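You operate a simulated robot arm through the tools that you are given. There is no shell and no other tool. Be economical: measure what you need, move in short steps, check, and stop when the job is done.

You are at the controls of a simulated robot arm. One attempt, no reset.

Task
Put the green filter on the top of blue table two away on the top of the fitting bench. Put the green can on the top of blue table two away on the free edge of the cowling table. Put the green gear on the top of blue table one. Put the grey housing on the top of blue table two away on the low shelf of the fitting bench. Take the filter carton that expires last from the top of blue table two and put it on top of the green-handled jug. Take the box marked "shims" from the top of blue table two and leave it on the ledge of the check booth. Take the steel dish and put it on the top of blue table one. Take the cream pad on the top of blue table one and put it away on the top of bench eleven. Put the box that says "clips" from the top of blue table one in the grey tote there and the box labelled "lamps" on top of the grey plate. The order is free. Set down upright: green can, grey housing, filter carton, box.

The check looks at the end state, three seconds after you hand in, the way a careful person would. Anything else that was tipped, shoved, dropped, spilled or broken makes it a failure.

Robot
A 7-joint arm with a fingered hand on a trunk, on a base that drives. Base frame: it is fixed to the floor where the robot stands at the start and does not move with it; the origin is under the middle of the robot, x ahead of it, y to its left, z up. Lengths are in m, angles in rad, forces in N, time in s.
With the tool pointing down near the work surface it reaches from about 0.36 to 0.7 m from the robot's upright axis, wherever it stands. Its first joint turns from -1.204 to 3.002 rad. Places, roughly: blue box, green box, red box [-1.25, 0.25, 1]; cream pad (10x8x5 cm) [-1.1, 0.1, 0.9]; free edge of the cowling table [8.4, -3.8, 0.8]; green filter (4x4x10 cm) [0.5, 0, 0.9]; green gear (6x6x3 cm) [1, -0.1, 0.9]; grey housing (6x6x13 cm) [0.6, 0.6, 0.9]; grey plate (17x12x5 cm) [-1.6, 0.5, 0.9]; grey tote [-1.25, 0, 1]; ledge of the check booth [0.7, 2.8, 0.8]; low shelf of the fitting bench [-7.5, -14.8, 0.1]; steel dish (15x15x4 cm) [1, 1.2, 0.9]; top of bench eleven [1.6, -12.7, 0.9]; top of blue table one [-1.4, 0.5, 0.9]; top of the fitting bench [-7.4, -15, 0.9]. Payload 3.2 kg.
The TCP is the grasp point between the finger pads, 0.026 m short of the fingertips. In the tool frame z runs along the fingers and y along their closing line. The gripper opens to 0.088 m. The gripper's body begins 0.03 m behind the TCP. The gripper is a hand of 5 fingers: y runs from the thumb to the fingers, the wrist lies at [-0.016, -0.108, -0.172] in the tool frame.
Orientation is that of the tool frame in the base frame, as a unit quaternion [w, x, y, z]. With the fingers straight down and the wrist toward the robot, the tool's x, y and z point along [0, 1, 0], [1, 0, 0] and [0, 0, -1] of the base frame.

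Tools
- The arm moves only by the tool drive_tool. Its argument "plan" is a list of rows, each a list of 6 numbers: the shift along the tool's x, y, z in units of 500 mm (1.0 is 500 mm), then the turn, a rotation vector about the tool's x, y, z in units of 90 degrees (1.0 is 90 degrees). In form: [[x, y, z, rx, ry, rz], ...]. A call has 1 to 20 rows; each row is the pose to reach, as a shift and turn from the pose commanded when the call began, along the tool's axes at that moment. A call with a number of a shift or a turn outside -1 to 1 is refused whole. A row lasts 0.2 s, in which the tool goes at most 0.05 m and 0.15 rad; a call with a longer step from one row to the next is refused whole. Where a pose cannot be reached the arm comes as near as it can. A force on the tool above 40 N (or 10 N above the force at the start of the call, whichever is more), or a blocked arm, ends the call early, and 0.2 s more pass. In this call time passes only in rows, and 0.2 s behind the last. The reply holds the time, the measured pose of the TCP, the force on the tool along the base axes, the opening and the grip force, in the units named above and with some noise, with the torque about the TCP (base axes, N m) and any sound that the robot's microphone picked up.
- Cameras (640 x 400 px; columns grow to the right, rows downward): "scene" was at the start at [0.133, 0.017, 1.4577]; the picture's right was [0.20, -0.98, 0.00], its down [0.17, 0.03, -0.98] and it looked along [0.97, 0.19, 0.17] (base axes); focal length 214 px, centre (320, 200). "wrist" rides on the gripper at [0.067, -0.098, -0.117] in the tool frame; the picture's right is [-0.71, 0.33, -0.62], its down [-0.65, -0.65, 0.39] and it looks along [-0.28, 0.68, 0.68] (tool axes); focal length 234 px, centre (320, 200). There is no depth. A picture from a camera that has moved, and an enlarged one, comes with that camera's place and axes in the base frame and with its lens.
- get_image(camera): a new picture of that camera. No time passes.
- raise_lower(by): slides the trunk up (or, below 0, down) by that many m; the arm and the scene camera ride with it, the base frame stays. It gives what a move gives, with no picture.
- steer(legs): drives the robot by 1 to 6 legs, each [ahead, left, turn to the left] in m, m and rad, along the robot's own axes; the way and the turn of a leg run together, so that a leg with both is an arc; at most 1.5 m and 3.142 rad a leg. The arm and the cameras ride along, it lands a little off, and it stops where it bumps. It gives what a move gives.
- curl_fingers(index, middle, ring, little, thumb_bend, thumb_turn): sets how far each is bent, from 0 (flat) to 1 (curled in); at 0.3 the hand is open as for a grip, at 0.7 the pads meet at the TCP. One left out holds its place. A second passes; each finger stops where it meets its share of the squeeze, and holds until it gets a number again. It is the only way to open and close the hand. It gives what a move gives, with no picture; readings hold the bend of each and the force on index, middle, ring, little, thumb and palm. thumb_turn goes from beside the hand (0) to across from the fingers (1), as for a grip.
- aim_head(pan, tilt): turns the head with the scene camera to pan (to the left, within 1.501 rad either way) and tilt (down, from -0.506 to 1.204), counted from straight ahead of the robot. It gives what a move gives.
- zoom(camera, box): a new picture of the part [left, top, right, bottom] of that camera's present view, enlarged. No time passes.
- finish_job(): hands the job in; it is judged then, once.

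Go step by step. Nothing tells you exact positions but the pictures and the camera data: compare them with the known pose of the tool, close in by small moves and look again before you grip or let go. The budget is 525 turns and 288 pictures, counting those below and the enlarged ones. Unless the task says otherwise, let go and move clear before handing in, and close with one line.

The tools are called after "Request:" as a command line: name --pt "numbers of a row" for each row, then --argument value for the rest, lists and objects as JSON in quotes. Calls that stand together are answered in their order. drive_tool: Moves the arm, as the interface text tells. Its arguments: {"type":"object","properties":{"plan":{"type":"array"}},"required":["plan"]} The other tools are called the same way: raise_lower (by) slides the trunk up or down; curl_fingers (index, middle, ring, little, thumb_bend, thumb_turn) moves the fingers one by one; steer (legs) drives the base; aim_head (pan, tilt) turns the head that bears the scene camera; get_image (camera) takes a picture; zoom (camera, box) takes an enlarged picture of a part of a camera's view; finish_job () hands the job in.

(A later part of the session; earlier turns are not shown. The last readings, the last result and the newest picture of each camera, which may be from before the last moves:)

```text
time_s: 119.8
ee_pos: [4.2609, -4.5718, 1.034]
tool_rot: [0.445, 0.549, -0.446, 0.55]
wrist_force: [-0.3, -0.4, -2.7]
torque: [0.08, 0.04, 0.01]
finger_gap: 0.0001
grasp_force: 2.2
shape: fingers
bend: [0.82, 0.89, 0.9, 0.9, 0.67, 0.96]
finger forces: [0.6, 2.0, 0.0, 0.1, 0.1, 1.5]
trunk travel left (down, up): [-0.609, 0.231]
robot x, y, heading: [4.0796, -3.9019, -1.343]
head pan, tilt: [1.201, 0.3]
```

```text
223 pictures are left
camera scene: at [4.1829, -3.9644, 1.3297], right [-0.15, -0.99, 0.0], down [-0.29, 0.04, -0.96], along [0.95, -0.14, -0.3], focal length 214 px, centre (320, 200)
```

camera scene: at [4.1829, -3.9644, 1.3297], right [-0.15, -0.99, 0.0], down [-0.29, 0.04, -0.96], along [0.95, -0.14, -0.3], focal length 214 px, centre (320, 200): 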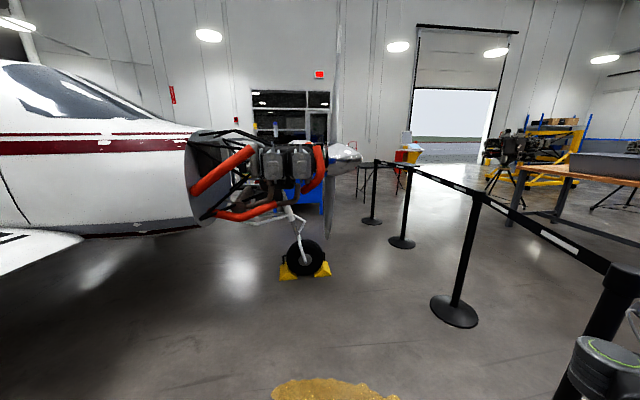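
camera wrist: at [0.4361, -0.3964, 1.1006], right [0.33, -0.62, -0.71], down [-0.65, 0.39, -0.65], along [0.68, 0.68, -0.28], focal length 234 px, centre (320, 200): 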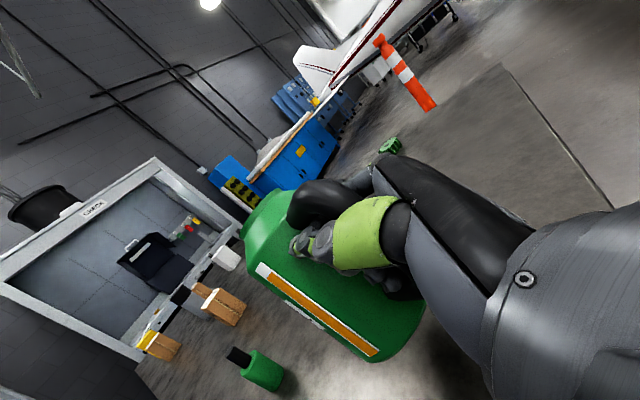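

There's an oil patch inside the cordon (around (5.0, -4.2)) and a near stanchion at (4.56, -4.85). I'll straighten to -y, pass between it and the cabinet, staying outside the cordon.

Request:
steer --legs '[[0, -0.1, -0.23], [1.2, 0, 0], [1.0, 0, 0], [0, 0, 1.57]]'

Request:
aim_head --pan 0 --tilt 0.3

Request:
get_image --camera "scene"

```text
time_s: 135.1
ee_pos: [4.638, -6.068, 1.0333]
tool_rot: [0.02, 0.707, -0.02, 0.707]
wrist_force: [-0.4, 0.7, -1.1]
torque: [0.03, 0.12, 0.02]
finger_gap: 0.0001
grasp_force: 2.3
shape: fingers
bend: [0.82, 0.89, 0.9, 0.9, 0.67, 0.96]
finger forces: [1.0, 2.1, 0.1, 0.1, 0.0, 1.8]
trunk travel left (down, up): [-0.609, 0.231]
robot x, y, heading: [3.9392, -6.0745, -0.042]
head pan, tilt: [1.201, 0.3]
```

```text
time_s: 136.5
ee_pos: [4.6369, -6.0699, 1.0334]
tool_rot: [0.02, 0.707, -0.02, 0.707]
wrist_force: [-0.5, 0.4, -2.9]
torque: [0.02, 0.15, -0.01]
finger_gap: 0.0002
grasp_force: 2.5
shape: fingers
bend: [0.82, 0.89, 0.9, 0.9, 0.67, 0.96]
finger forces: [1.1, 2.1, 0.0, 0.0, 0.1, 1.9]
trunk travel left (down, up): [-0.609, 0.231]
robot x, y, heading: [3.9421, -6.0734, -0.046]
head pan, tilt: [0.0, 0.3]
```

```text
222 pictures are left
camera scene: at [4.0869, -6.0756, 1.3297], right [-0.04, -1.0, 0.0], down [-0.3, 0.01, -0.96], along [0.95, -0.04, -0.3], focal length 214 px, centre (320, 200)
```

scene: 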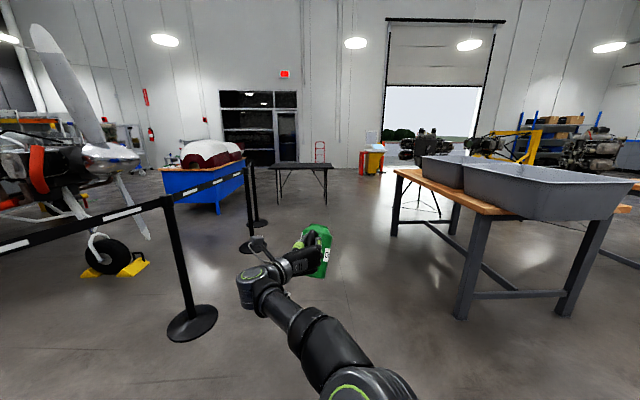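

The cowling table (blue, with cowlings) is visible. Zooming to see its free edge.

Request:
zoom --camera "scene" --box '[150, 125, 350, 250]'

```text
3.20 times, centred on (250, 188) of scene
camera zoom: at [4.0869, -6.0756, 1.3297], right [-0.04, -1.0, 0.0], down [-0.3, 0.01, -0.96], along [0.95, -0.04, -0.3], focal length 686 px, centre (544, 240)
```

zoom: 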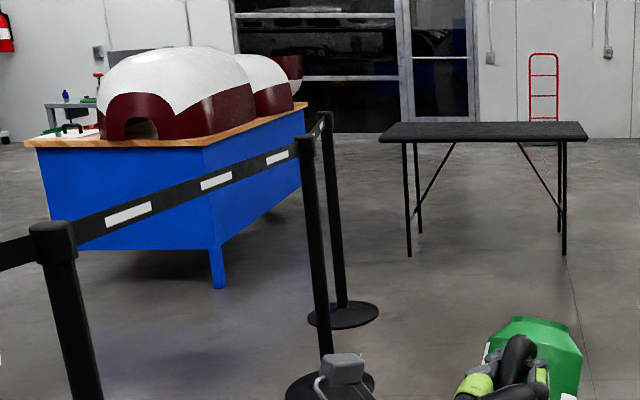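

Cowlings fill the south side; the free strip is along the north edge (y ≈ -3.8). I need to round the table's east end. Driving east along y ≈ -6.1 and looking again.

Request:
steer --legs '[[1.4, 0, 0.04], [1.3, 0, 0]]'

Request:
aim_head --pan 0.3 --tilt 0.3

Request:
get_image --camera "scene"

```text
time_s: 149.7
ee_pos: [7.3526, -6.1548, 1.0323]
tool_rot: [0.016, 0.707, -0.016, 0.707]
wrist_force: [-0.2, -0.2, -3.0]
torque: [0.04, 0.12, -0.02]
finger_gap: 0.0004
grasp_force: 2.3
shape: fingers
bend: [0.82, 0.89, 0.9, 0.9, 0.67, 0.96]
finger forces: [1.2, 2.2, 0.0, 0.0, 0.1, 1.9]
trunk travel left (down, up): [-0.609, 0.231]
robot x, y, heading: [6.6586, -6.1624, -0.028]
head pan, tilt: [0.0, 0.3]
```

```text
time_s: 150.5
ee_pos: [7.3526, -6.1531, 1.0335]
tool_rot: [0.016, 0.708, -0.017, 0.706]
wrist_force: [-0.7, -1.3, -2.2]
torque: [0.03, 0.1, 0.04]
finger_gap: 0.0002
grasp_force: 2.0
shape: fingers
bend: [0.82, 0.89, 0.9, 0.9, 0.67, 0.96]
finger forces: [1.0, 2.2, 0.0, 0.0, 0.0, 1.9]
trunk travel left (down, up): [-0.609, 0.231]
robot x, y, heading: [6.6606, -6.1615, -0.032]
head pan, tilt: [0.3, 0.3]
```

```text
220 pictures are left
camera scene: at [6.7987, -6.139, 1.3297], right [0.27, -0.96, 0.0], down [-0.29, -0.08, -0.96], along [0.92, 0.25, -0.3], focal length 214 px, centre (320, 200)
```

scene: 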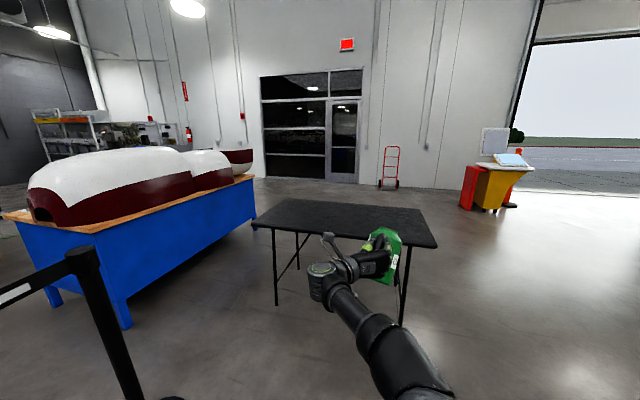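

Going around the south end of the folding table, then up the open east side.

Request:
steer --legs '[[0, 0, -0.52], [1.45, 0, 0], [0, 0, 0.55], [1.4, 0, 0], [0.5, 0, 0], [0, 0, 1.57]]'

Request:
aim_head --pan 0.2 --tilt 0.3

Request:
get_image --camera "scene"

```text
time_s: 173.8
ee_pos: [9.8257, -6.3506, 1.033]
tool_rot: [-0.477, 0.522, 0.477, 0.522]
wrist_force: [0.0, 1.6, -2.3]
torque: [-0.1, 0.04, 0.0]
finger_gap: 0.0
grasp_force: 2.7
shape: fingers
bend: [0.82, 0.9, 0.9, 0.9, 0.67, 0.96]
finger forces: [1.6, 2.0, 0.0, 0.0, 0.1, 1.8]
trunk travel left (down, up): [-0.609, 0.231]
robot x, y, heading: [9.8017, -7.0462, 1.498]
head pan, tilt: [0.3, 0.3]
```

```text
time_s: 174.4
ee_pos: [9.8244, -6.3512, 1.0335]
tool_rot: [-0.478, 0.522, 0.477, 0.521]
wrist_force: [0.4, 0.1, -2.2]
torque: [-0.11, 0.04, 0.06]
finger_gap: 0.0001
grasp_force: 3.1
shape: fingers
bend: [0.82, 0.9, 0.9, 0.9, 0.67, 0.96]
finger forces: [1.6, 2.0, 0.0, 0.1, 0.0, 1.8]
trunk travel left (down, up): [-0.609, 0.231]
robot x, y, heading: [9.8033, -7.0475, 1.496]
head pan, tilt: [0.201, 0.3]
```

```text
219 pictures are left
camera scene: at [9.7948, -6.902, 1.3297], right [0.99, 0.13, 0.0], down [0.04, -0.29, -0.96], along [-0.12, 0.95, -0.3], focal length 214 px, centre (320, 200)
```

scene: 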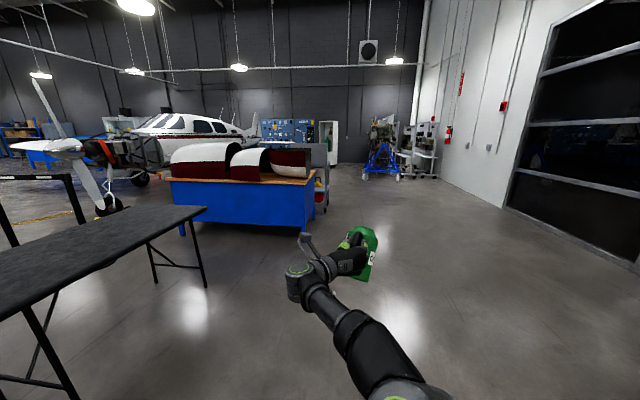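

A gray trolley stands near the table's NE corner. Driving north along x ≈ 10 and looking west.

Request:
steer --legs '[[1.3, -0.2, 0.07], [1.3, -0.05, 0]]'

Request:
aim_head --pan 0.6 --tilt 0.4

Request:
get_image --camera "scene"

```text
time_s: 187.0
ee_pos: [10.0385, -3.7935, 1.0333]
tool_rot: [-0.5, 0.501, 0.5, 0.499]
wrist_force: [0.8, -0.3, -2.3]
torque: [-0.13, 0.03, 0.0]
finger_gap: 0.0001
grasp_force: 3.1
shape: fingers
bend: [0.82, 0.9, 0.9, 0.9, 0.67, 0.96]
finger forces: [1.6, 2.1, 0.0, 0.1, 1.0, 1.8]
trunk travel left (down, up): [-0.609, 0.231]
robot x, y, heading: [10.0849, -4.4836, 1.591]
head pan, tilt: [0.201, 0.3]
```

```text
time_s: 187.9
ee_pos: [10.0389, -3.7931, 1.0343]
tool_rot: [-0.501, 0.5, 0.501, 0.499]
wrist_force: [0.1, 0.5, -2.2]
torque: [-0.12, 0.05, 0.02]
finger_gap: 0.0001
grasp_force: 3.1
shape: fingers
bend: [0.82, 0.9, 0.9, 0.9, 0.67, 0.96]
finger forces: [1.7, 2.2, 0.0, 0.1, 1.1, 1.9]
trunk travel left (down, up): [-0.609, 0.231]
robot x, y, heading: [10.0832, -4.4865, 1.591]
head pan, tilt: [0.6, 0.4]
```

```text
218 pictures are left
camera scene: at [10.0267, -4.3609, 1.3204], right [0.82, 0.58, 0.0], down [0.22, -0.32, -0.92], along [-0.53, 0.75, -0.39], focal length 214 px, centre (320, 200)
```

scene: 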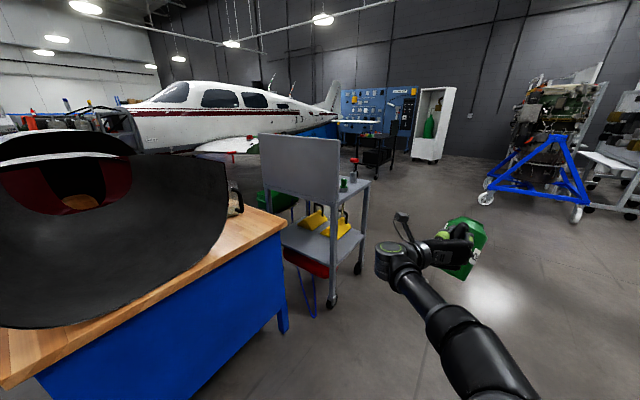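

Request:
zoom --camera "scene" --box '[180, 90, 420, 240]'

```text
2.67 times, centred on (300, 165) of scene
camera zoom: at [10.0267, -4.3609, 1.3204], right [0.82, 0.58, 0.0], down [0.22, -0.32, -0.92], along [-0.53, 0.75, -0.39], focal length 572 px, centre (373, 293)
```

zoom: 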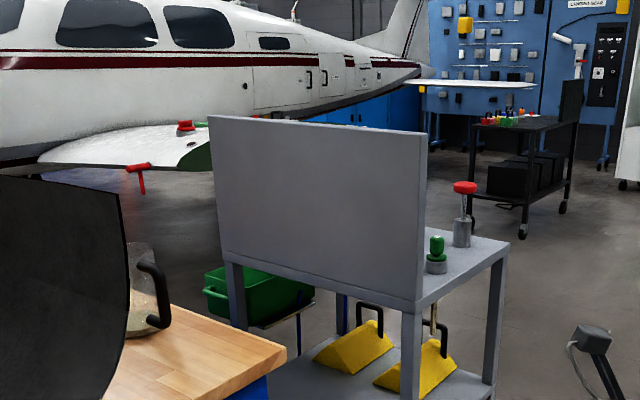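

Trolley, a green tub and the aircraft's other wing are on that side. I'll go north past the trolley and look west from there.

Request:
steer --legs '[[1.4, 0, 0], [0.85, 0, 0], [0, 0, 1.45]]'

Request:
aim_head --pan 0.3 --tilt 0.4

Request:
get_image --camera "scene"

```text
time_s: 202.5
ee_pos: [9.4061, -2.1739, 1.0328]
tool_rot: [-0.704, 0.056, 0.706, 0.055]
wrist_force: [0.1, 0.4, -1.8]
torque: [-0.04, -0.07, 0.01]
finger_gap: 0.0
grasp_force: 3.2
shape: fingers
bend: [0.82, 0.9, 0.9, 0.9, 0.67, 0.96]
finger forces: [1.7, 1.8, 0.0, 0.1, 0.9, 1.9]
trunk travel left (down, up): [-0.609, 0.231]
robot x, y, heading: [10.0958, -2.2411, 3.001]
head pan, tilt: [0.6, 0.4]
```

```text
time_s: 203.3
ee_pos: [9.4048, -2.1738, 1.0338]
tool_rot: [-0.704, 0.056, 0.705, 0.056]
wrist_force: [0.2, 0.4, -2.1]
torque: [0.0, -0.1, 0.02]
finger_gap: 0.0004
grasp_force: 3.2
shape: fingers
bend: [0.82, 0.9, 0.9, 0.9, 0.67, 0.96]
finger forces: [1.8, 1.9, 0.1, 0.1, 0.9, 1.8]
trunk travel left (down, up): [-0.609, 0.231]
robot x, y, heading: [10.0978, -2.2412, 2.996]
head pan, tilt: [0.3, 0.4]
```

```text
216 pictures are left
camera scene: at [9.9565, -2.2517, 1.3204], right [-0.16, 0.99, 0.0], down [0.38, 0.06, -0.92], along [-0.91, -0.14, -0.39], focal length 214 px, centre (320, 200)
```

scene: 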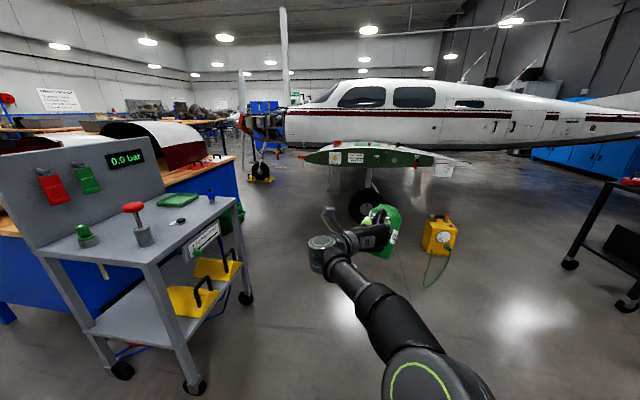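

The wing tip sits at about (7.95, -2.7), trolley x 8.8–9.45. Zooming on the table's free edge and the tub.

Request:
zoom --camera "scene" --box '[110, 100, 350, 250]'

```text
2.67 times, centred on (230, 175) of scene
camera zoom: at [9.9565, -2.2517, 1.3204], right [-0.16, 0.99, 0.0], down [0.38, 0.06, -0.92], along [-0.91, -0.14, -0.39], focal length 572 px, centre (560, 267)
```

zoom: 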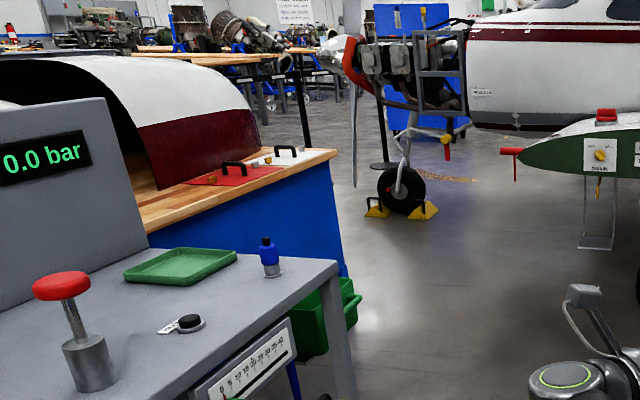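

Plan: stand at about (8.38, -3.03) facing south, entering from the north between wing tip and trolley. First back off, move north, turn south, then strafe west.

Request:
steer --legs '[[-0.25, -0.4, 0], [0, 0, 1.716], [0, -1.0, 0], [0, -0.75, 0]]'

Request:
aim_head --pan 0 --tilt 0.5

Request:
get_image --camera "scene"

```text
time_s: 218.7
ee_pos: [8.7342, -2.6596, 1.0336]
tool_rot: [0.489, 0.511, -0.489, 0.51]
wrist_force: [0.0, -0.5, -1.7]
torque: [0.1, -0.02, -0.01]
finger_gap: 0.0005
grasp_force: 3.4
shape: fingers
bend: [0.82, 0.9, 0.9, 0.9, 0.67, 0.96]
finger forces: [1.8, 1.9, 0.0, 0.0, 1.1, 1.9]
trunk travel left (down, up): [-0.609, 0.231]
robot x, y, heading: [8.6663, -1.9694, -1.513]
head pan, tilt: [0.3, 0.4]
```

```text
time_s: 219.5
ee_pos: [8.7349, -2.6588, 1.0335]
tool_rot: [0.488, 0.511, -0.489, 0.511]
wrist_force: [0.2, 0.4, -2.1]
torque: [0.08, 0.0, 0.0]
finger_gap: 0.0003
grasp_force: 3.0
shape: fingers
bend: [0.82, 0.9, 0.9, 0.9, 0.67, 0.96]
finger forces: [1.8, 2.0, 0.1, 0.0, 1.0, 1.7]
trunk travel left (down, up): [-0.609, 0.231]
robot x, y, heading: [8.6615, -1.9679, -1.51]
head pan, tilt: [0.0, 0.499]
```

```text
214 pictures are left
camera scene: at [8.6726, -2.1093, 1.3113], right [-1.0, -0.06, 0.0], down [-0.03, 0.48, -0.88], along [0.05, -0.88, -0.48], focal length 214 px, centre (320, 200)
```

scene: 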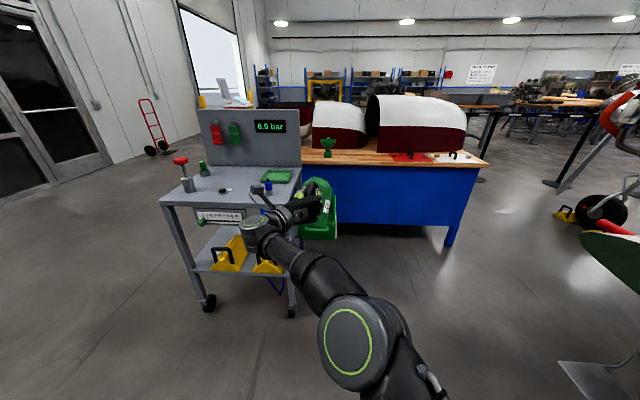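

Request:
zoom --camera "scene" --box '[280, 80, 500, 200]'

```text
2.91 times, centred on (390, 140) of scene
camera zoom: at [8.6726, -2.1093, 1.3113], right [-1.0, -0.06, 0.0], down [-0.03, 0.48, -0.88], along [0.05, -0.88, -0.48], focal length 624 px, centre (116, 374)
```

zoom: 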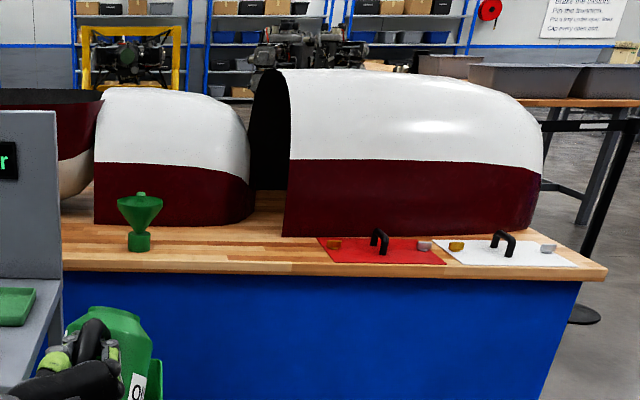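

The free spot is at about (8.45, -3.77), between funnel and red board. Strafing right 0.25 m and advancing.

Request:
steer --legs '[[0, 0, -0.06], [0, -0.25, 0], [0.85, 0, 0]]'

Request:
aim_head --pan 0 --tilt 0.7

Request:
get_image --camera "scene"

Request:
get_image --camera "wrist"

```text
time_s: 225.8
ee_pos: [8.4378, -3.5078, 1.0321]
tool_rot: [-0.506, -0.495, 0.506, -0.494]
wrist_force: [-0.1, 0.0, -1.5]
torque: [0.11, -0.01, 0.0]
finger_gap: 0.0002
grasp_force: 3.6
shape: fingers
bend: [0.82, 0.9, 0.9, 0.9, 0.67, 0.96]
finger forces: [2.0, 1.9, 0.0, 0.1, 1.2, 1.9]
trunk travel left (down, up): [-0.609, 0.231]
robot x, y, heading: [8.4191, -2.813, -1.584]
head pan, tilt: [0.0, 0.499]
```

```text
time_s: 226.5
ee_pos: [8.4389, -3.5076, 1.0326]
tool_rot: [-0.505, -0.494, 0.507, -0.494]
wrist_force: [0.1, 0.4, -1.7]
torque: [0.08, -0.02, -0.01]
finger_gap: 0.0005
grasp_force: 3.5
shape: fingers
bend: [0.82, 0.9, 0.9, 0.9, 0.67, 0.96]
finger forces: [1.9, 1.7, 0.0, 0.0, 1.2, 2.0]
trunk travel left (down, up): [-0.609, 0.231]
robot x, y, heading: [8.4179, -2.8122, -1.575]
head pan, tilt: [0.0, 0.7]
```

```text
212 pictures are left
camera scene: at [8.4143, -2.9477, 1.2936], right [-1.0, 0.01, 0.0], down [0.01, 0.64, -0.77], along [-0.01, -0.77, -0.64], focal length 214 px, centre (320, 200)
```

scene: 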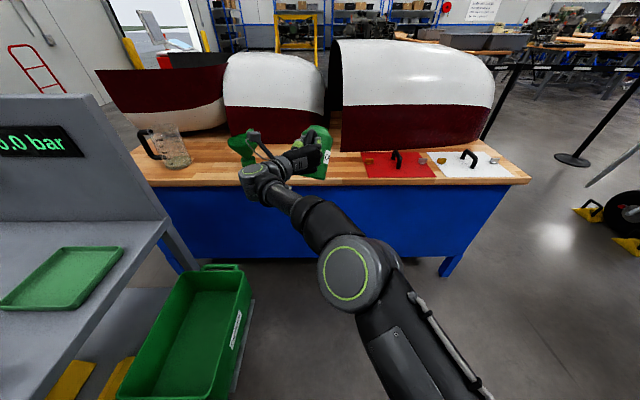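

```text
211 pictures are left
camera wrist: at [8.5386, -3.394, 1.0999], right [-0.32, 0.63, -0.71], down [0.64, -0.4, -0.65], along [-0.7, -0.66, -0.28], focal length 234 px, centre (320, 200)
```

wrist: 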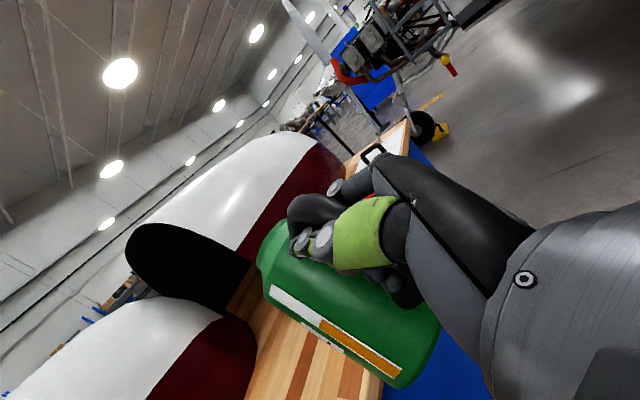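

Advancing 0.16 m so that the can is over the free strip.

Request:
steer --legs '[[0.17, 0, 0]]'

Request:
zoom --camera "scene" --box '[200, 80, 440, 230]'

```text
time_s: 228.0
ee_pos: [8.4366, -3.6798, 1.0323]
tool_rot: [-0.504, -0.494, 0.507, -0.494]
wrist_force: [-0.6, -0.4, -2.9]
torque: [0.06, -0.02, 0.0]
finger_gap: 0.0002
grasp_force: 3.3
shape: fingers
bend: [0.82, 0.9, 0.9, 0.9, 0.67, 0.96]
finger forces: [1.9, 1.8, 0.0, 0.1, 1.1, 2.0]
trunk travel left (down, up): [-0.609, 0.231]
robot x, y, heading: [8.4139, -2.9849, -1.577]
head pan, tilt: [0.0, 0.7]
```

```text
2.67 times, centred on (320, 155) of scene
camera zoom: at [8.4128, -3.1199, 1.2934], right [-1.0, 0.01, 0.0], down [0.01, 0.65, -0.76], along [-0.01, -0.76, -0.65], focal length 572 px, centre (320, 320)
```

zoom: 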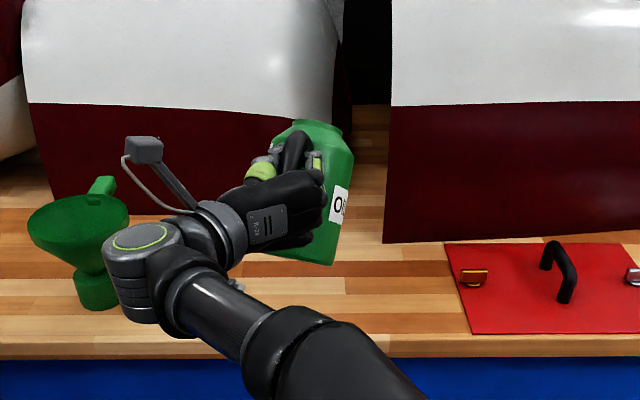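

The can leans forward about 15–20°. I'll pitch the hand back a little to level it, then lower with the trunk.

Request:
drive_tool --pt "0 0 0 0 0.07 0" --pt "0 0 0 0 0.14 0" --pt "0 0 0 0 0.2 0"

Request:
raise_lower --by -0.06

Request:
get_image --camera "scene"

Request:
get_image --camera "wrist"

```text
time_s: 228.8
ee_pos: [8.4415, -3.6791, 1.0351]
tool_rot: [0.571, 0.417, -0.424, 0.566]
wrist_force: [-0.1, -0.4, -1.5]
torque: [0.12, -0.07, 0.0]
finger_gap: 0.0001
grasp_force: 4.4
shape: fingers
bend: [0.82, 0.9, 0.9, 0.9, 0.67, 0.96]
finger forces: [1.7, 1.9, 0.1, 0.2, 1.6, 2.4]
out of reach, approached as far as the arm can: row 3
trunk travel left (down, up): [-0.609, 0.231]
robot x, y, heading: [8.4089, -2.9831, -1.58]
head pan, tilt: [0.0, 0.7]
```

```text
time_s: 229.8
ee_pos: [8.4412, -3.6785, 0.9753]
tool_rot: [0.572, 0.417, -0.424, 0.565]
wrist_force: [-0.1, 0.0, -2.3]
torque: [0.15, -0.03, 0.0]
finger_gap: 0.0005
grasp_force: 3.8
shape: fingers
bend: [0.82, 0.9, 0.9, 0.9, 0.67, 0.96]
finger forces: [1.9, 1.8, 0.1, 0.1, 1.6, 2.5]
trunk travel left (down, up): [-0.549, 0.291]
robot x, y, heading: [8.4122, -2.984, -1.58]
head pan, tilt: [0.0, 0.7]
```

```text
209 pictures are left
camera scene: at [8.4128, -3.1188, 1.2335], right [-1.0, 0.01, 0.0], down [0.01, 0.64, -0.76], along [-0.01, -0.76, -0.64], focal length 214 px, centre (320, 200)
```

scene: 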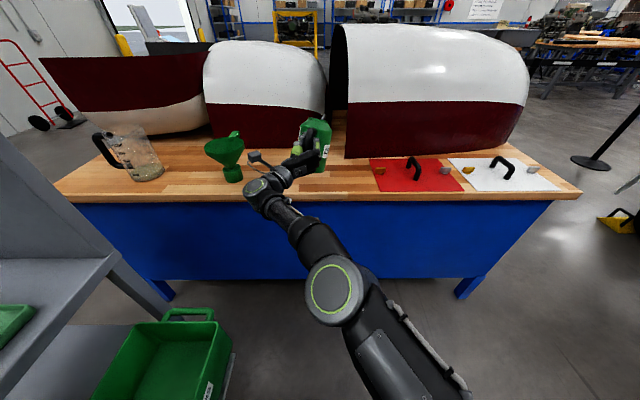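

```text
208 pictures are left
camera wrist: at [8.5398, -3.5493, 1.0046], right [-0.32, 0.39, -0.86], down [0.65, -0.57, -0.51], along [-0.69, -0.72, -0.07], focal length 234 px, centre (320, 200)
```

wrist: 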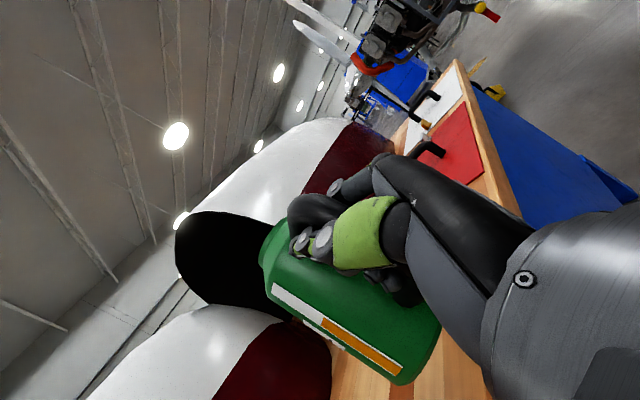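

Request:
zoom --camera "scene" --box '[220, 90, 412, 210]'

```text
3.33 times, centred on (316, 150) of scene
camera zoom: at [8.4128, -3.1188, 1.2335], right [-1.0, 0.01, 0.0], down [0.01, 0.64, -0.76], along [-0.01, -0.76, -0.64], focal length 715 px, centre (333, 367)
```

zoom: 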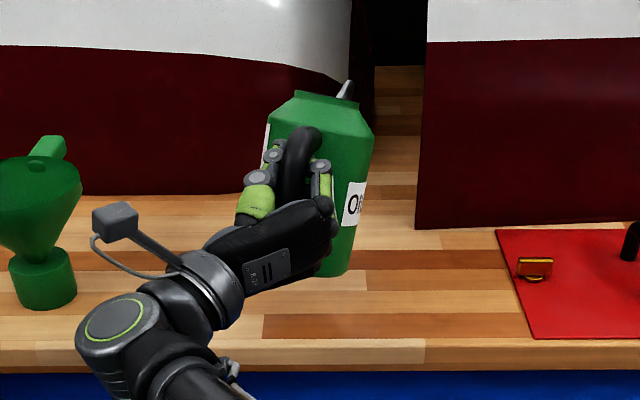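

Upright now. Lowering in small steps until contact.

Request:
raise_lower --by -0.035

Request:
raise_lower --by -0.015

Request:
zoom --camera "scene" --box '[220, 80, 412, 200]'

```text
time_s: 230.6
ee_pos: [8.4395, -3.6777, 0.9395]
tool_rot: [0.571, 0.418, -0.424, 0.565]
wrist_force: [1.2, 0.7, -1.7]
torque: [0.18, -0.04, 0.04]
finger_gap: 0.0003
grasp_force: 3.9
shape: fingers
bend: [0.82, 0.9, 0.9, 0.9, 0.67, 0.96]
finger forces: [1.9, 1.8, 0.0, 0.2, 1.5, 2.5]
trunk travel left (down, up): [-0.514, 0.326]
robot x, y, heading: [8.4132, -2.988, -1.579]
head pan, tilt: [0.0, 0.7]
```

```text
time_s: 231.2
ee_pos: [8.4396, -3.6779, 0.9269]
tool_rot: [0.572, 0.418, -0.423, 0.565]
wrist_force: [0.0, 0.5, 0.7]
torque: [0.02, 0.02, -0.01]
finger_gap: 0.0004
grasp_force: 2.1
shape: fingers
bend: [0.82, 0.9, 0.9, 0.9, 0.67, 0.96]
finger forces: [0.0, 0.1, 0.1, 2.3, 0.0, 1.5]
trunk travel left (down, up): [-0.499, 0.341]
robot x, y, heading: [8.4153, -2.9855, -1.584]
head pan, tilt: [0.0, 0.7]
```

```text
3.33 times, centred on (316, 140) of scene
camera zoom: at [8.4129, -3.1182, 1.1836], right [-1.0, 0.01, 0.0], down [0.01, 0.64, -0.77], along [-0.01, -0.77, -0.64], focal length 715 px, centre (333, 400)
```

zoom: 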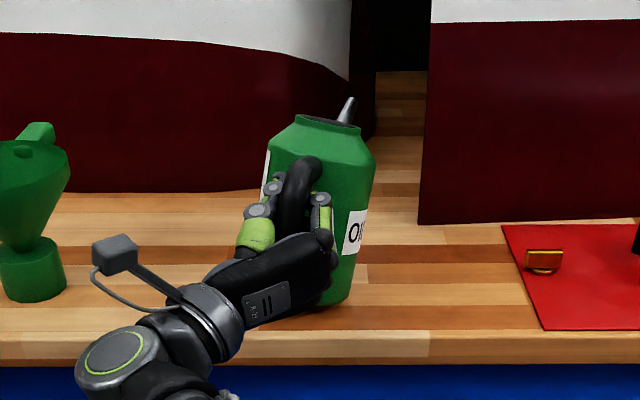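

The can is standing now. Opening gradually.

Request:
curl_fingers --index 0.6 --middle 0.6 --ring 0.6 --little 0.6 --thumb_bend 0.45

Request:
curl_fingers --index 0.3 --middle 0.3 --ring 0.3 --little 0.3 --thumb_bend 0.25

Request:
zoom --camera "scene" --box '[220, 80, 412, 200]'

Request:
get_image --camera "wrist"

```text
time_s: 232.2
ee_pos: [8.4408, -3.679, 0.9257]
tool_rot: [0.572, 0.416, -0.424, 0.566]
wrist_force: [-0.6, 0.2, 0.2]
torque: [0.06, 0.03, 0.01]
finger_gap: 0.0405
grasp_force: 0.1
shape: fingers
bend: [0.6, 0.6, 0.6, 0.6, 0.45, 0.97]
finger forces: [0.0, 0.0, 0.4, 0.0, 0.1, 0.0]
trunk travel left (down, up): [-0.499, 0.341]
robot x, y, heading: [8.416, -2.9804, -1.577]
head pan, tilt: [0.0, 0.7]
```

```text
time_s: 233.2
ee_pos: [8.441, -3.6781, 0.9247]
tool_rot: [0.571, 0.419, -0.424, 0.565]
wrist_force: [0.6, 0.3, -1.1]
torque: [0.0, -0.02, -0.02]
finger_gap: 0.0911
grasp_force: 0.1
shape: fingers
bend: [0.3, 0.3, 0.3, 0.3, 0.25, 0.97]
finger forces: [0.1, 0.0, 0.0, 0.0, 0.1, 0.3]
trunk travel left (down, up): [-0.499, 0.341]
robot x, y, heading: [8.4129, -2.9842, -1.579]
head pan, tilt: [0.0, 0.7]
```

```text
3.33 times, centred on (316, 140) of scene
camera zoom: at [8.4128, -3.1185, 1.1836], right [-1.0, 0.01, 0.0], down [0.01, 0.64, -0.76], along [-0.01, -0.76, -0.64], focal length 715 px, centre (333, 400)
```

zoom: 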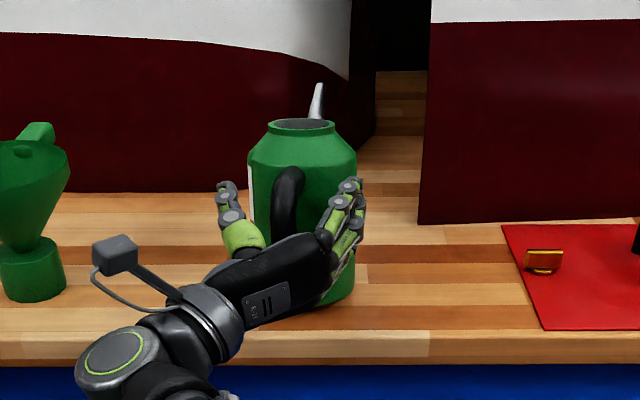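

```text
204 pictures are left
camera wrist: at [8.5399, -3.5491, 0.9548], right [-0.32, 0.39, -0.86], down [0.65, -0.57, -0.51], along [-0.69, -0.72, -0.07], focal length 234 px, centre (320, 200)
```

wrist: 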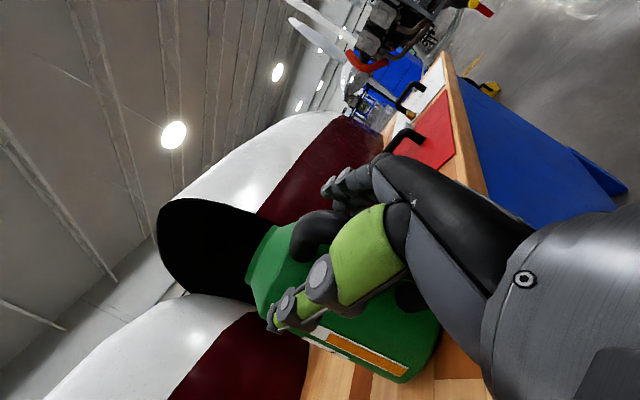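

The can stands upright and the hand is open. Backing straight out.

Request:
steer --legs '[[-0.3, 0, 0]]'

Request:
get_image --camera "scene"

```text
time_s: 235.3
ee_pos: [8.4485, -3.3755, 0.9247]
tool_rot: [0.569, 0.419, -0.422, 0.568]
wrist_force: [0.0, 0.1, 1.2]
torque: [0.04, -0.04, -0.01]
finger_gap: 0.091
grasp_force: 0.1
shape: fingers
bend: [0.3, 0.3, 0.3, 0.3, 0.25, 0.97]
finger forces: [0.1, 0.0, 0.1, 0.1, 0.0, 0.1]
trunk travel left (down, up): [-0.499, 0.341]
robot x, y, heading: [8.4133, -2.6874, -1.573]
head pan, tilt: [0.0, 0.7]
```

```text
203 pictures are left
camera scene: at [8.4155, -2.8161, 1.1837], right [-1.0, 0.0, 0.0], down [0.0, 0.64, -0.77], along [0.0, -0.77, -0.64], focal length 214 px, centre (320, 200)
```

scene: 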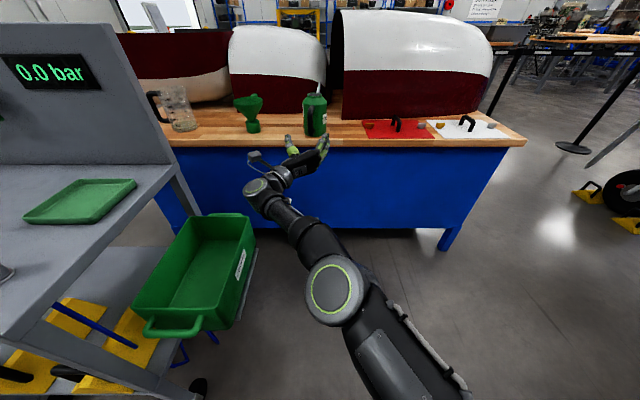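

Can is placed upright on the free edge. Raising the trunk, pulling the hand in a bit and driving back the way I came.

Request:
raise_lower --by 0.3

Request:
drive_tool --pt "0 0 -0.08 0 -0.06 0" --pt "0 0 -0.16 0 -0.12 0" --pt "0.0 0 -0.24 0 -0.17 0" --pt "0.0 0 -0.32 0 -0.17 0"

Request:
steer --legs '[[-0.75, 0, 0], [0, 0.9, 0], [0, 0.85, 0], [1.5, 0, 0], [1.5, 0, 0], [1.5, 0, 0]]'

Request:
aim_head --pan -0.8 --tilt 0.3

Request:
get_image --camera "scene"

```text
time_s: 238.3
ee_pos: [8.4477, -3.3765, 1.2248]
tool_rot: [0.569, 0.418, -0.423, 0.568]
wrist_force: [0.1, -0.2, 0.8]
torque: [0.0, 0.01, 0.02]
finger_gap: 0.0907
grasp_force: 0.2
shape: fingers
bend: [0.3, 0.3, 0.3, 0.3, 0.25, 0.97]
finger forces: [0.1, 0.0, 0.0, 0.0, 0.1, 0.0]
trunk travel left (down, up): [-0.799, 0.041]
robot x, y, heading: [8.4173, -2.6834, -1.572]
head pan, tilt: [0.0, 0.7]
```

```text
time_s: 239.3
ee_pos: [8.4465, -3.2236, 1.1793]
tool_rot: [0.509, 0.489, -0.494, 0.507]
wrist_force: [0.2, 0.2, -0.3]
torque: [0.01, -0.03, 0.0]
finger_gap: 0.0912
grasp_force: 0.0
shape: fingers
bend: [0.3, 0.3, 0.3, 0.3, 0.25, 0.97]
finger forces: [0.0, 0.1, 0.1, 0.1, 0.1, 0.1]
trunk travel left (down, up): [-0.799, 0.041]
robot x, y, heading: [8.4147, -2.6817, -1.57]
head pan, tilt: [0.0, 0.7]
```

```text
time_s: 272.7
ee_pos: [9.84, -6.9557, 1.1775]
tool_rot: [0.53, 0.467, -0.517, 0.484]
wrist_force: [-0.7, -0.7, -0.8]
torque: [0.02, 0.02, 0.0]
finger_gap: 0.0912
grasp_force: 0.1
shape: fingers
bend: [0.3, 0.3, 0.3, 0.3, 0.25, 0.97]
finger forces: [0.0, 0.0, 0.0, 0.0, 0.0, 0.0]
trunk travel left (down, up): [-0.799, 0.041]
robot x, y, heading: [9.8575, -6.4139, -1.664]
head pan, tilt: [0.0, 0.7]
```

```text
time_s: 273.9
ee_pos: [9.8402, -6.9546, 1.1778]
tool_rot: [0.53, 0.468, -0.516, 0.483]
wrist_force: [0.7, -0.2, -0.5]
torque: [-0.02, 0.0, 0.02]
finger_gap: 0.0913
grasp_force: 0.0
shape: fingers
bend: [0.3, 0.3, 0.3, 0.3, 0.25, 0.97]
finger forces: [0.0, 0.1, 0.1, 0.0, 0.0, 0.0]
trunk travel left (down, up): [-0.799, 0.041]
robot x, y, heading: [9.8566, -6.4103, -1.665]
head pan, tilt: [-0.799, 0.3]
```

```text
202 pictures are left
camera scene: at [9.7809, -6.5206, 1.5197], right [-0.63, 0.78, 0.0], down [0.23, 0.19, -0.96], along [-0.74, -0.6, -0.3], focal length 214 px, centre (320, 200)
```

scene: 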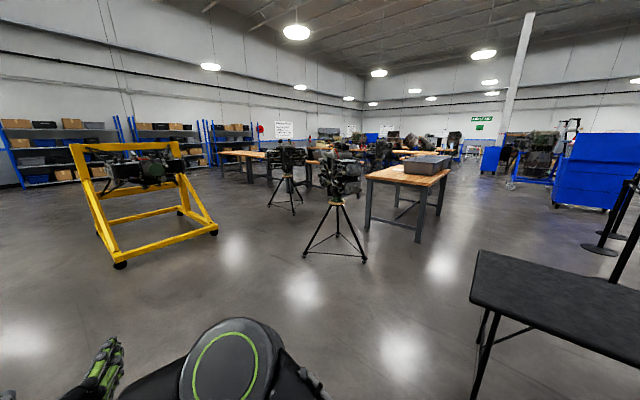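

Clear passage at y ≈ -6.95. Continue west.

Request:
steer --legs '[[0.52, 0, 0], [0, 0, -1.477], [1.5, 0, 0], [0.55, 0, 0], [0, 0, -0.59], [1.4, 0, 0]]'

Request:
aim_head --pan 0.4 --tilt 0.3

Request:
get_image --camera "scene"

```text
time_s: 298.6
ee_pos: [6.1076, -5.8768, 1.1773]
tool_rot: [0.692, -0.188, -0.67, -0.191]
wrist_force: [0.4, 0.4, 0.6]
torque: [0.0, 0.01, -0.02]
finger_gap: 0.0913
grasp_force: 0.0
shape: fingers
bend: [0.3, 0.3, 0.3, 0.3, 0.25, 0.97]
finger forces: [0.0, 0.0, 0.0, 0.1, 0.0, 0.0]
trunk travel left (down, up): [-0.799, 0.041]
robot x, y, heading: [6.593, -6.1244, 2.608]
head pan, tilt: [-0.799, 0.3]
```

```text
time_s: 300.0
ee_pos: [6.1082, -5.8777, 1.1768]
tool_rot: [0.692, -0.187, -0.671, -0.191]
wrist_force: [0.8, 0.1, -0.5]
torque: [0.0, -0.05, -0.03]
finger_gap: 0.0913
grasp_force: 0.1
shape: fingers
bend: [0.3, 0.3, 0.3, 0.3, 0.25, 0.97]
finger forces: [0.1, 0.1, 0.1, 0.0, 0.0, 0.1]
trunk travel left (down, up): [-0.799, 0.041]
robot x, y, heading: [6.5897, -6.1251, 2.602]
head pan, tilt: [0.4, 0.3]
```

```text
201 pictures are left
camera scene: at [6.4552, -6.088, 1.5197], right [0.14, 0.99, 0.0], down [0.29, -0.04, -0.96], along [-0.95, 0.13, -0.3], focal length 214 px, centre (320, 200)
```

scene: 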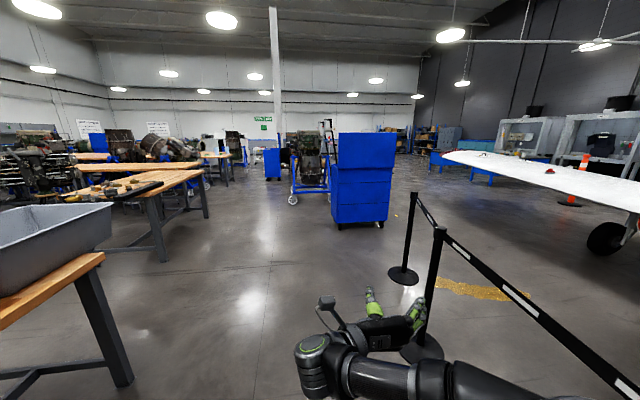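

Request:
steer --legs '[[0, 0, 0.53], [1.4, 0, 0], [1.22, 0, 0], [0, 0, -1.57]]'

Request:
aim_head --pan 0 --tilt 0.3

Request:
get_image --camera "scene"

```text
time_s: 317.8
ee_pos: [3.9666, -5.4692, 1.1781]
tool_rot: [0.509, -0.494, -0.491, -0.506]
wrist_force: [-0.9, -0.4, -0.7]
torque: [0.01, -0.01, 0.0]
finger_gap: 0.091
grasp_force: 0.1
shape: fingers
bend: [0.3, 0.3, 0.3, 0.3, 0.25, 0.97]
finger forces: [0.0, 0.0, 0.1, 0.0, 0.0, 0.0]
trunk travel left (down, up): [-0.799, 0.041]
robot x, y, heading: [4.0014, -6.0137, 1.57]
head pan, tilt: [0.4, 0.3]
```

```text
time_s: 318.6
ee_pos: [3.9673, -5.4704, 1.1773]
tool_rot: [0.509, -0.492, -0.492, -0.507]
wrist_force: [0.3, 0.1, -0.2]
torque: [0.01, 0.01, 0.0]
finger_gap: 0.091
grasp_force: 0.1
shape: fingers
bend: [0.3, 0.3, 0.3, 0.3, 0.25, 0.97]
finger forces: [0.1, 0.0, 0.2, 0.0, 0.0, 0.1]
trunk travel left (down, up): [-0.799, 0.041]
robot x, y, heading: [4.0011, -6.0071, 1.575]
head pan, tilt: [0.0, 0.3]
```

```text
200 pictures are left
camera scene: at [4.0015, -5.8681, 1.5197], right [1.0, 0.0, 0.0], down [0.0, -0.3, -0.96], along [0.0, 0.96, -0.3], focal length 214 px, centre (320, 200)
```

scene: 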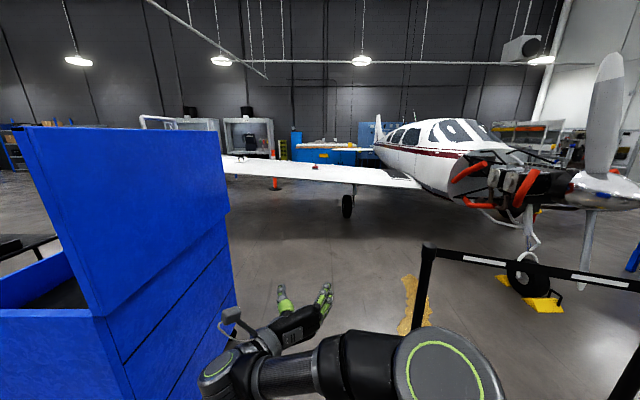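

Request:
steer --legs '[[1.2, 0, 0], [1.0, 0, 0], [0, 0, 1.57], [1.5, 0, 0], [1.5, 0, 0], [0, 0, -1.57]]'

Request:
get_image --camera "scene"

```text
time_s: 351.2
ee_pos: [1.0117, -3.0335, 1.1772]
tool_rot: [-0.486, 0.514, 0.47, 0.528]
wrist_force: [-1.1, 0.1, 0.0]
torque: [0.02, -0.01, -0.02]
finger_gap: 0.0912
grasp_force: 0.1
shape: fingers
bend: [0.3, 0.3, 0.3, 0.3, 0.25, 0.97]
finger forces: [0.0, 0.1, 0.1, 0.0, 0.0, 0.1]
trunk travel left (down, up): [-0.799, 0.041]
robot x, y, heading: [1.0015, -3.5771, 1.488]
head pan, tilt: [0.0, 0.3]
```

```text
199 pictures are left
camera scene: at [1.011, -3.4337, 1.5197], right [1.0, -0.08, 0.0], down [-0.02, -0.29, -0.96], along [0.08, 0.95, -0.3], focal length 214 px, centre (320, 200)
```

scene: 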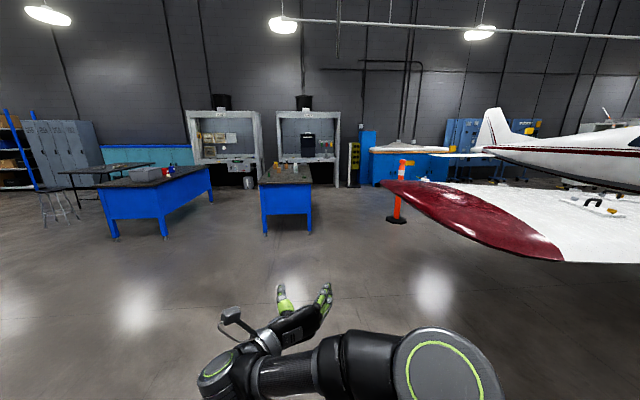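

Heading up to the table's right end for the gear.

Request:
steer --legs '[[0, 0, 0.08], [1.5, 0, 0], [1.22, 0, 0]]'

Request:
aim_head --pan 0.2 --tilt 0.7

Request:
get_image --camera "scene"

```text
time_s: 365.0
ee_pos: [0.9215, -0.292, 1.1783]
tool_rot: [0.515, -0.487, -0.498, -0.499]
wrist_force: [0.0, 0.7, 0.0]
torque: [0.03, 0.01, 0.02]
finger_gap: 0.091
grasp_force: 0.1
shape: fingers
bend: [0.3, 0.3, 0.3, 0.3, 0.25, 0.97]
finger forces: [0.1, 0.0, 0.0, 0.1, 0.1, 0.0]
trunk travel left (down, up): [-0.799, 0.041]
robot x, y, heading: [0.9711, -0.83, 1.604]
head pan, tilt: [0.0, 0.3]
```

```text
time_s: 365.8
ee_pos: [0.9233, -0.2915, 1.1784]
tool_rot: [0.515, -0.486, -0.498, -0.5]
wrist_force: [0.4, -0.8, 0.3]
torque: [0.03, -0.02, 0.03]
finger_gap: 0.0911
grasp_force: 0.1
shape: fingers
bend: [0.3, 0.3, 0.3, 0.3, 0.25, 0.97]
finger forces: [0.1, 0.0, 0.1, 0.0, 0.0, 0.0]
trunk travel left (down, up): [-0.799, 0.041]
robot x, y, heading: [0.9705, -0.8314, 1.597]
head pan, tilt: [0.201, 0.7]
```

```text
198 pictures are left
camera scene: at [0.951, -0.7011, 1.4837], right [0.97, 0.23, 0.0], down [0.15, -0.63, -0.77], along [-0.17, 0.75, -0.64], focal length 214 px, centre (320, 200)
```

scene: 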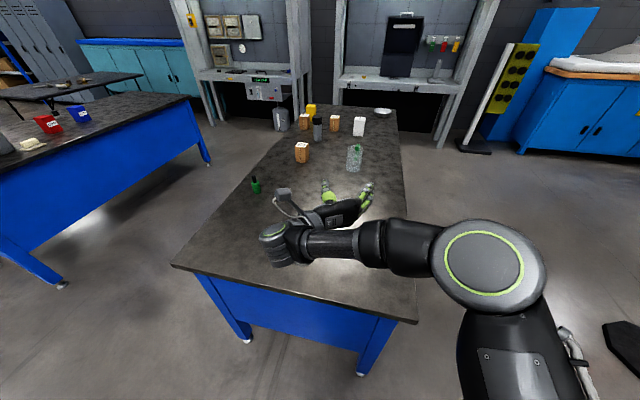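

The gear is hidden by the arm. Rotating the hand to point down, above the gear's neighbourhood.

Request:
drive_tool --pt "0 0.01 0 0.051 -0.053 -0.05" --pt "0 0.03 0 0.103 -0.106 -0.1" --pt "0 0.04 0.01 0.154 -0.159 -0.15" --pt "0 0.05 0.02 0.206 -0.212 -0.2" --pt "0 0.06 0.03 0.257 -0.265 -0.25" --pt "0 0.08 0.04 0.308 -0.318 -0.3" --pt "0 0.09 0.05 0.36 -0.371 -0.35" --pt "0 0.1 0.06 0.411 -0.423 -0.399" --pt "-0.01 0.12 0.07 0.463 -0.476 -0.449" --pt "-0.02 0.13 0.08 0.514 -0.529 -0.499" --pt "-0.03 0.14 0.09 0.565 -0.582 -0.549" --pt "-0.04 0.16 0.1 0.617 -0.635 -0.599" --pt "-0.05 0.18 0.1 0.668 -0.688 -0.649" --pt "-0.06 0.19 0.1 0.72 -0.741 -0.699" --pt "-0.06 0.2 0.1 0.771 -0.794 -0.749"

Request:
get_image --camera "wrist"

Request:
get_image --camera "scene"

```text
time_s: 369.0
ee_pos: [1.022, -0.2372, 1.1507]
tool_rot: [0.002, -0.001, 1.0, -0.003]
wrist_force: [-0.1, 0.1, -1.0]
torque: [-0.05, 0.02, -0.01]
finger_gap: 0.0913
grasp_force: 0.0
shape: fingers
bend: [0.3, 0.3, 0.3, 0.3, 0.25, 0.97]
finger forces: [0.0, 0.1, 0.0, 0.0, 0.1, 0.0]
trunk travel left (down, up): [-0.799, 0.041]
robot x, y, heading: [0.9717, -0.836, 1.599]
head pan, tilt: [0.201, 0.7]
```

```text
197 pictures are left
camera wrist: at [0.9561, -0.3365, 1.2673], right [0.71, 0.34, 0.62], down [0.65, -0.65, -0.39], along [0.28, 0.68, -0.68], focal length 234 px, centre (320, 200)
```

wrist: 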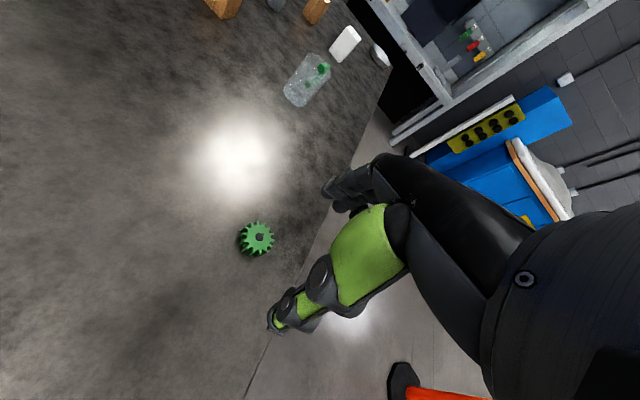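

```text
196 pictures are left
camera scene: at [0.9508, -0.7003, 1.4835], right [0.97, 0.23, 0.0], down [0.15, -0.63, -0.76], along [-0.17, 0.74, -0.64], focal length 214 px, centre (320, 200)
```

scene: 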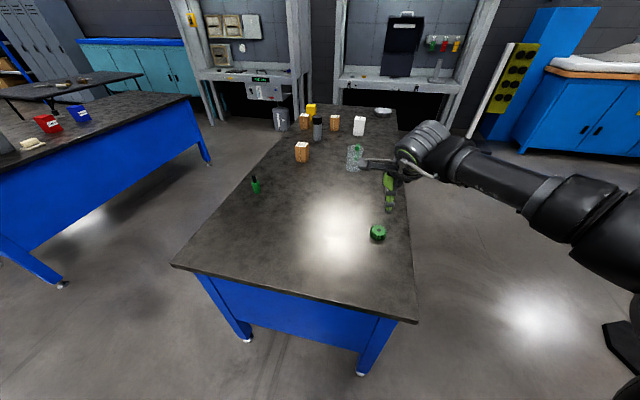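

Gear is at (1.039, -0.132). Nudging the base forward 8 cm, trunk down 0.1, then aligning above it.

Request:
steer --legs '[[0.08, 0, 0]]'

Request:
raise_lower --by -0.1

```text
time_s: 370.1
ee_pos: [1.019, -0.161, 1.1502]
tool_rot: [-0.001, -0.001, 1.0, -0.001]
wrist_force: [0.6, 0.6, -0.4]
torque: [-0.03, -0.02, 0.01]
finger_gap: 0.0911
grasp_force: 0.1
shape: fingers
bend: [0.3, 0.3, 0.3, 0.3, 0.25, 0.97]
finger forces: [0.0, 0.0, 0.1, 0.0, 0.0, 0.1]
trunk travel left (down, up): [-0.799, 0.041]
robot x, y, heading: [0.969, -0.7543, 1.598]
head pan, tilt: [0.201, 0.7]
```

```text
time_s: 371.4
ee_pos: [1.0177, -0.16, 1.0514]
tool_rot: [0.0, -0.001, 1.0, -0.001]
wrist_force: [0.0, 0.8, -0.2]
torque: [0.0, -0.02, 0.01]
finger_gap: 0.091
grasp_force: 0.0
shape: fingers
bend: [0.3, 0.3, 0.3, 0.3, 0.25, 0.97]
finger forces: [0.0, 0.1, 0.0, 0.0, 0.0, 0.0]
trunk travel left (down, up): [-0.699, 0.141]
robot x, y, heading: [0.9682, -0.7545, 1.599]
head pan, tilt: [0.201, 0.7]
```

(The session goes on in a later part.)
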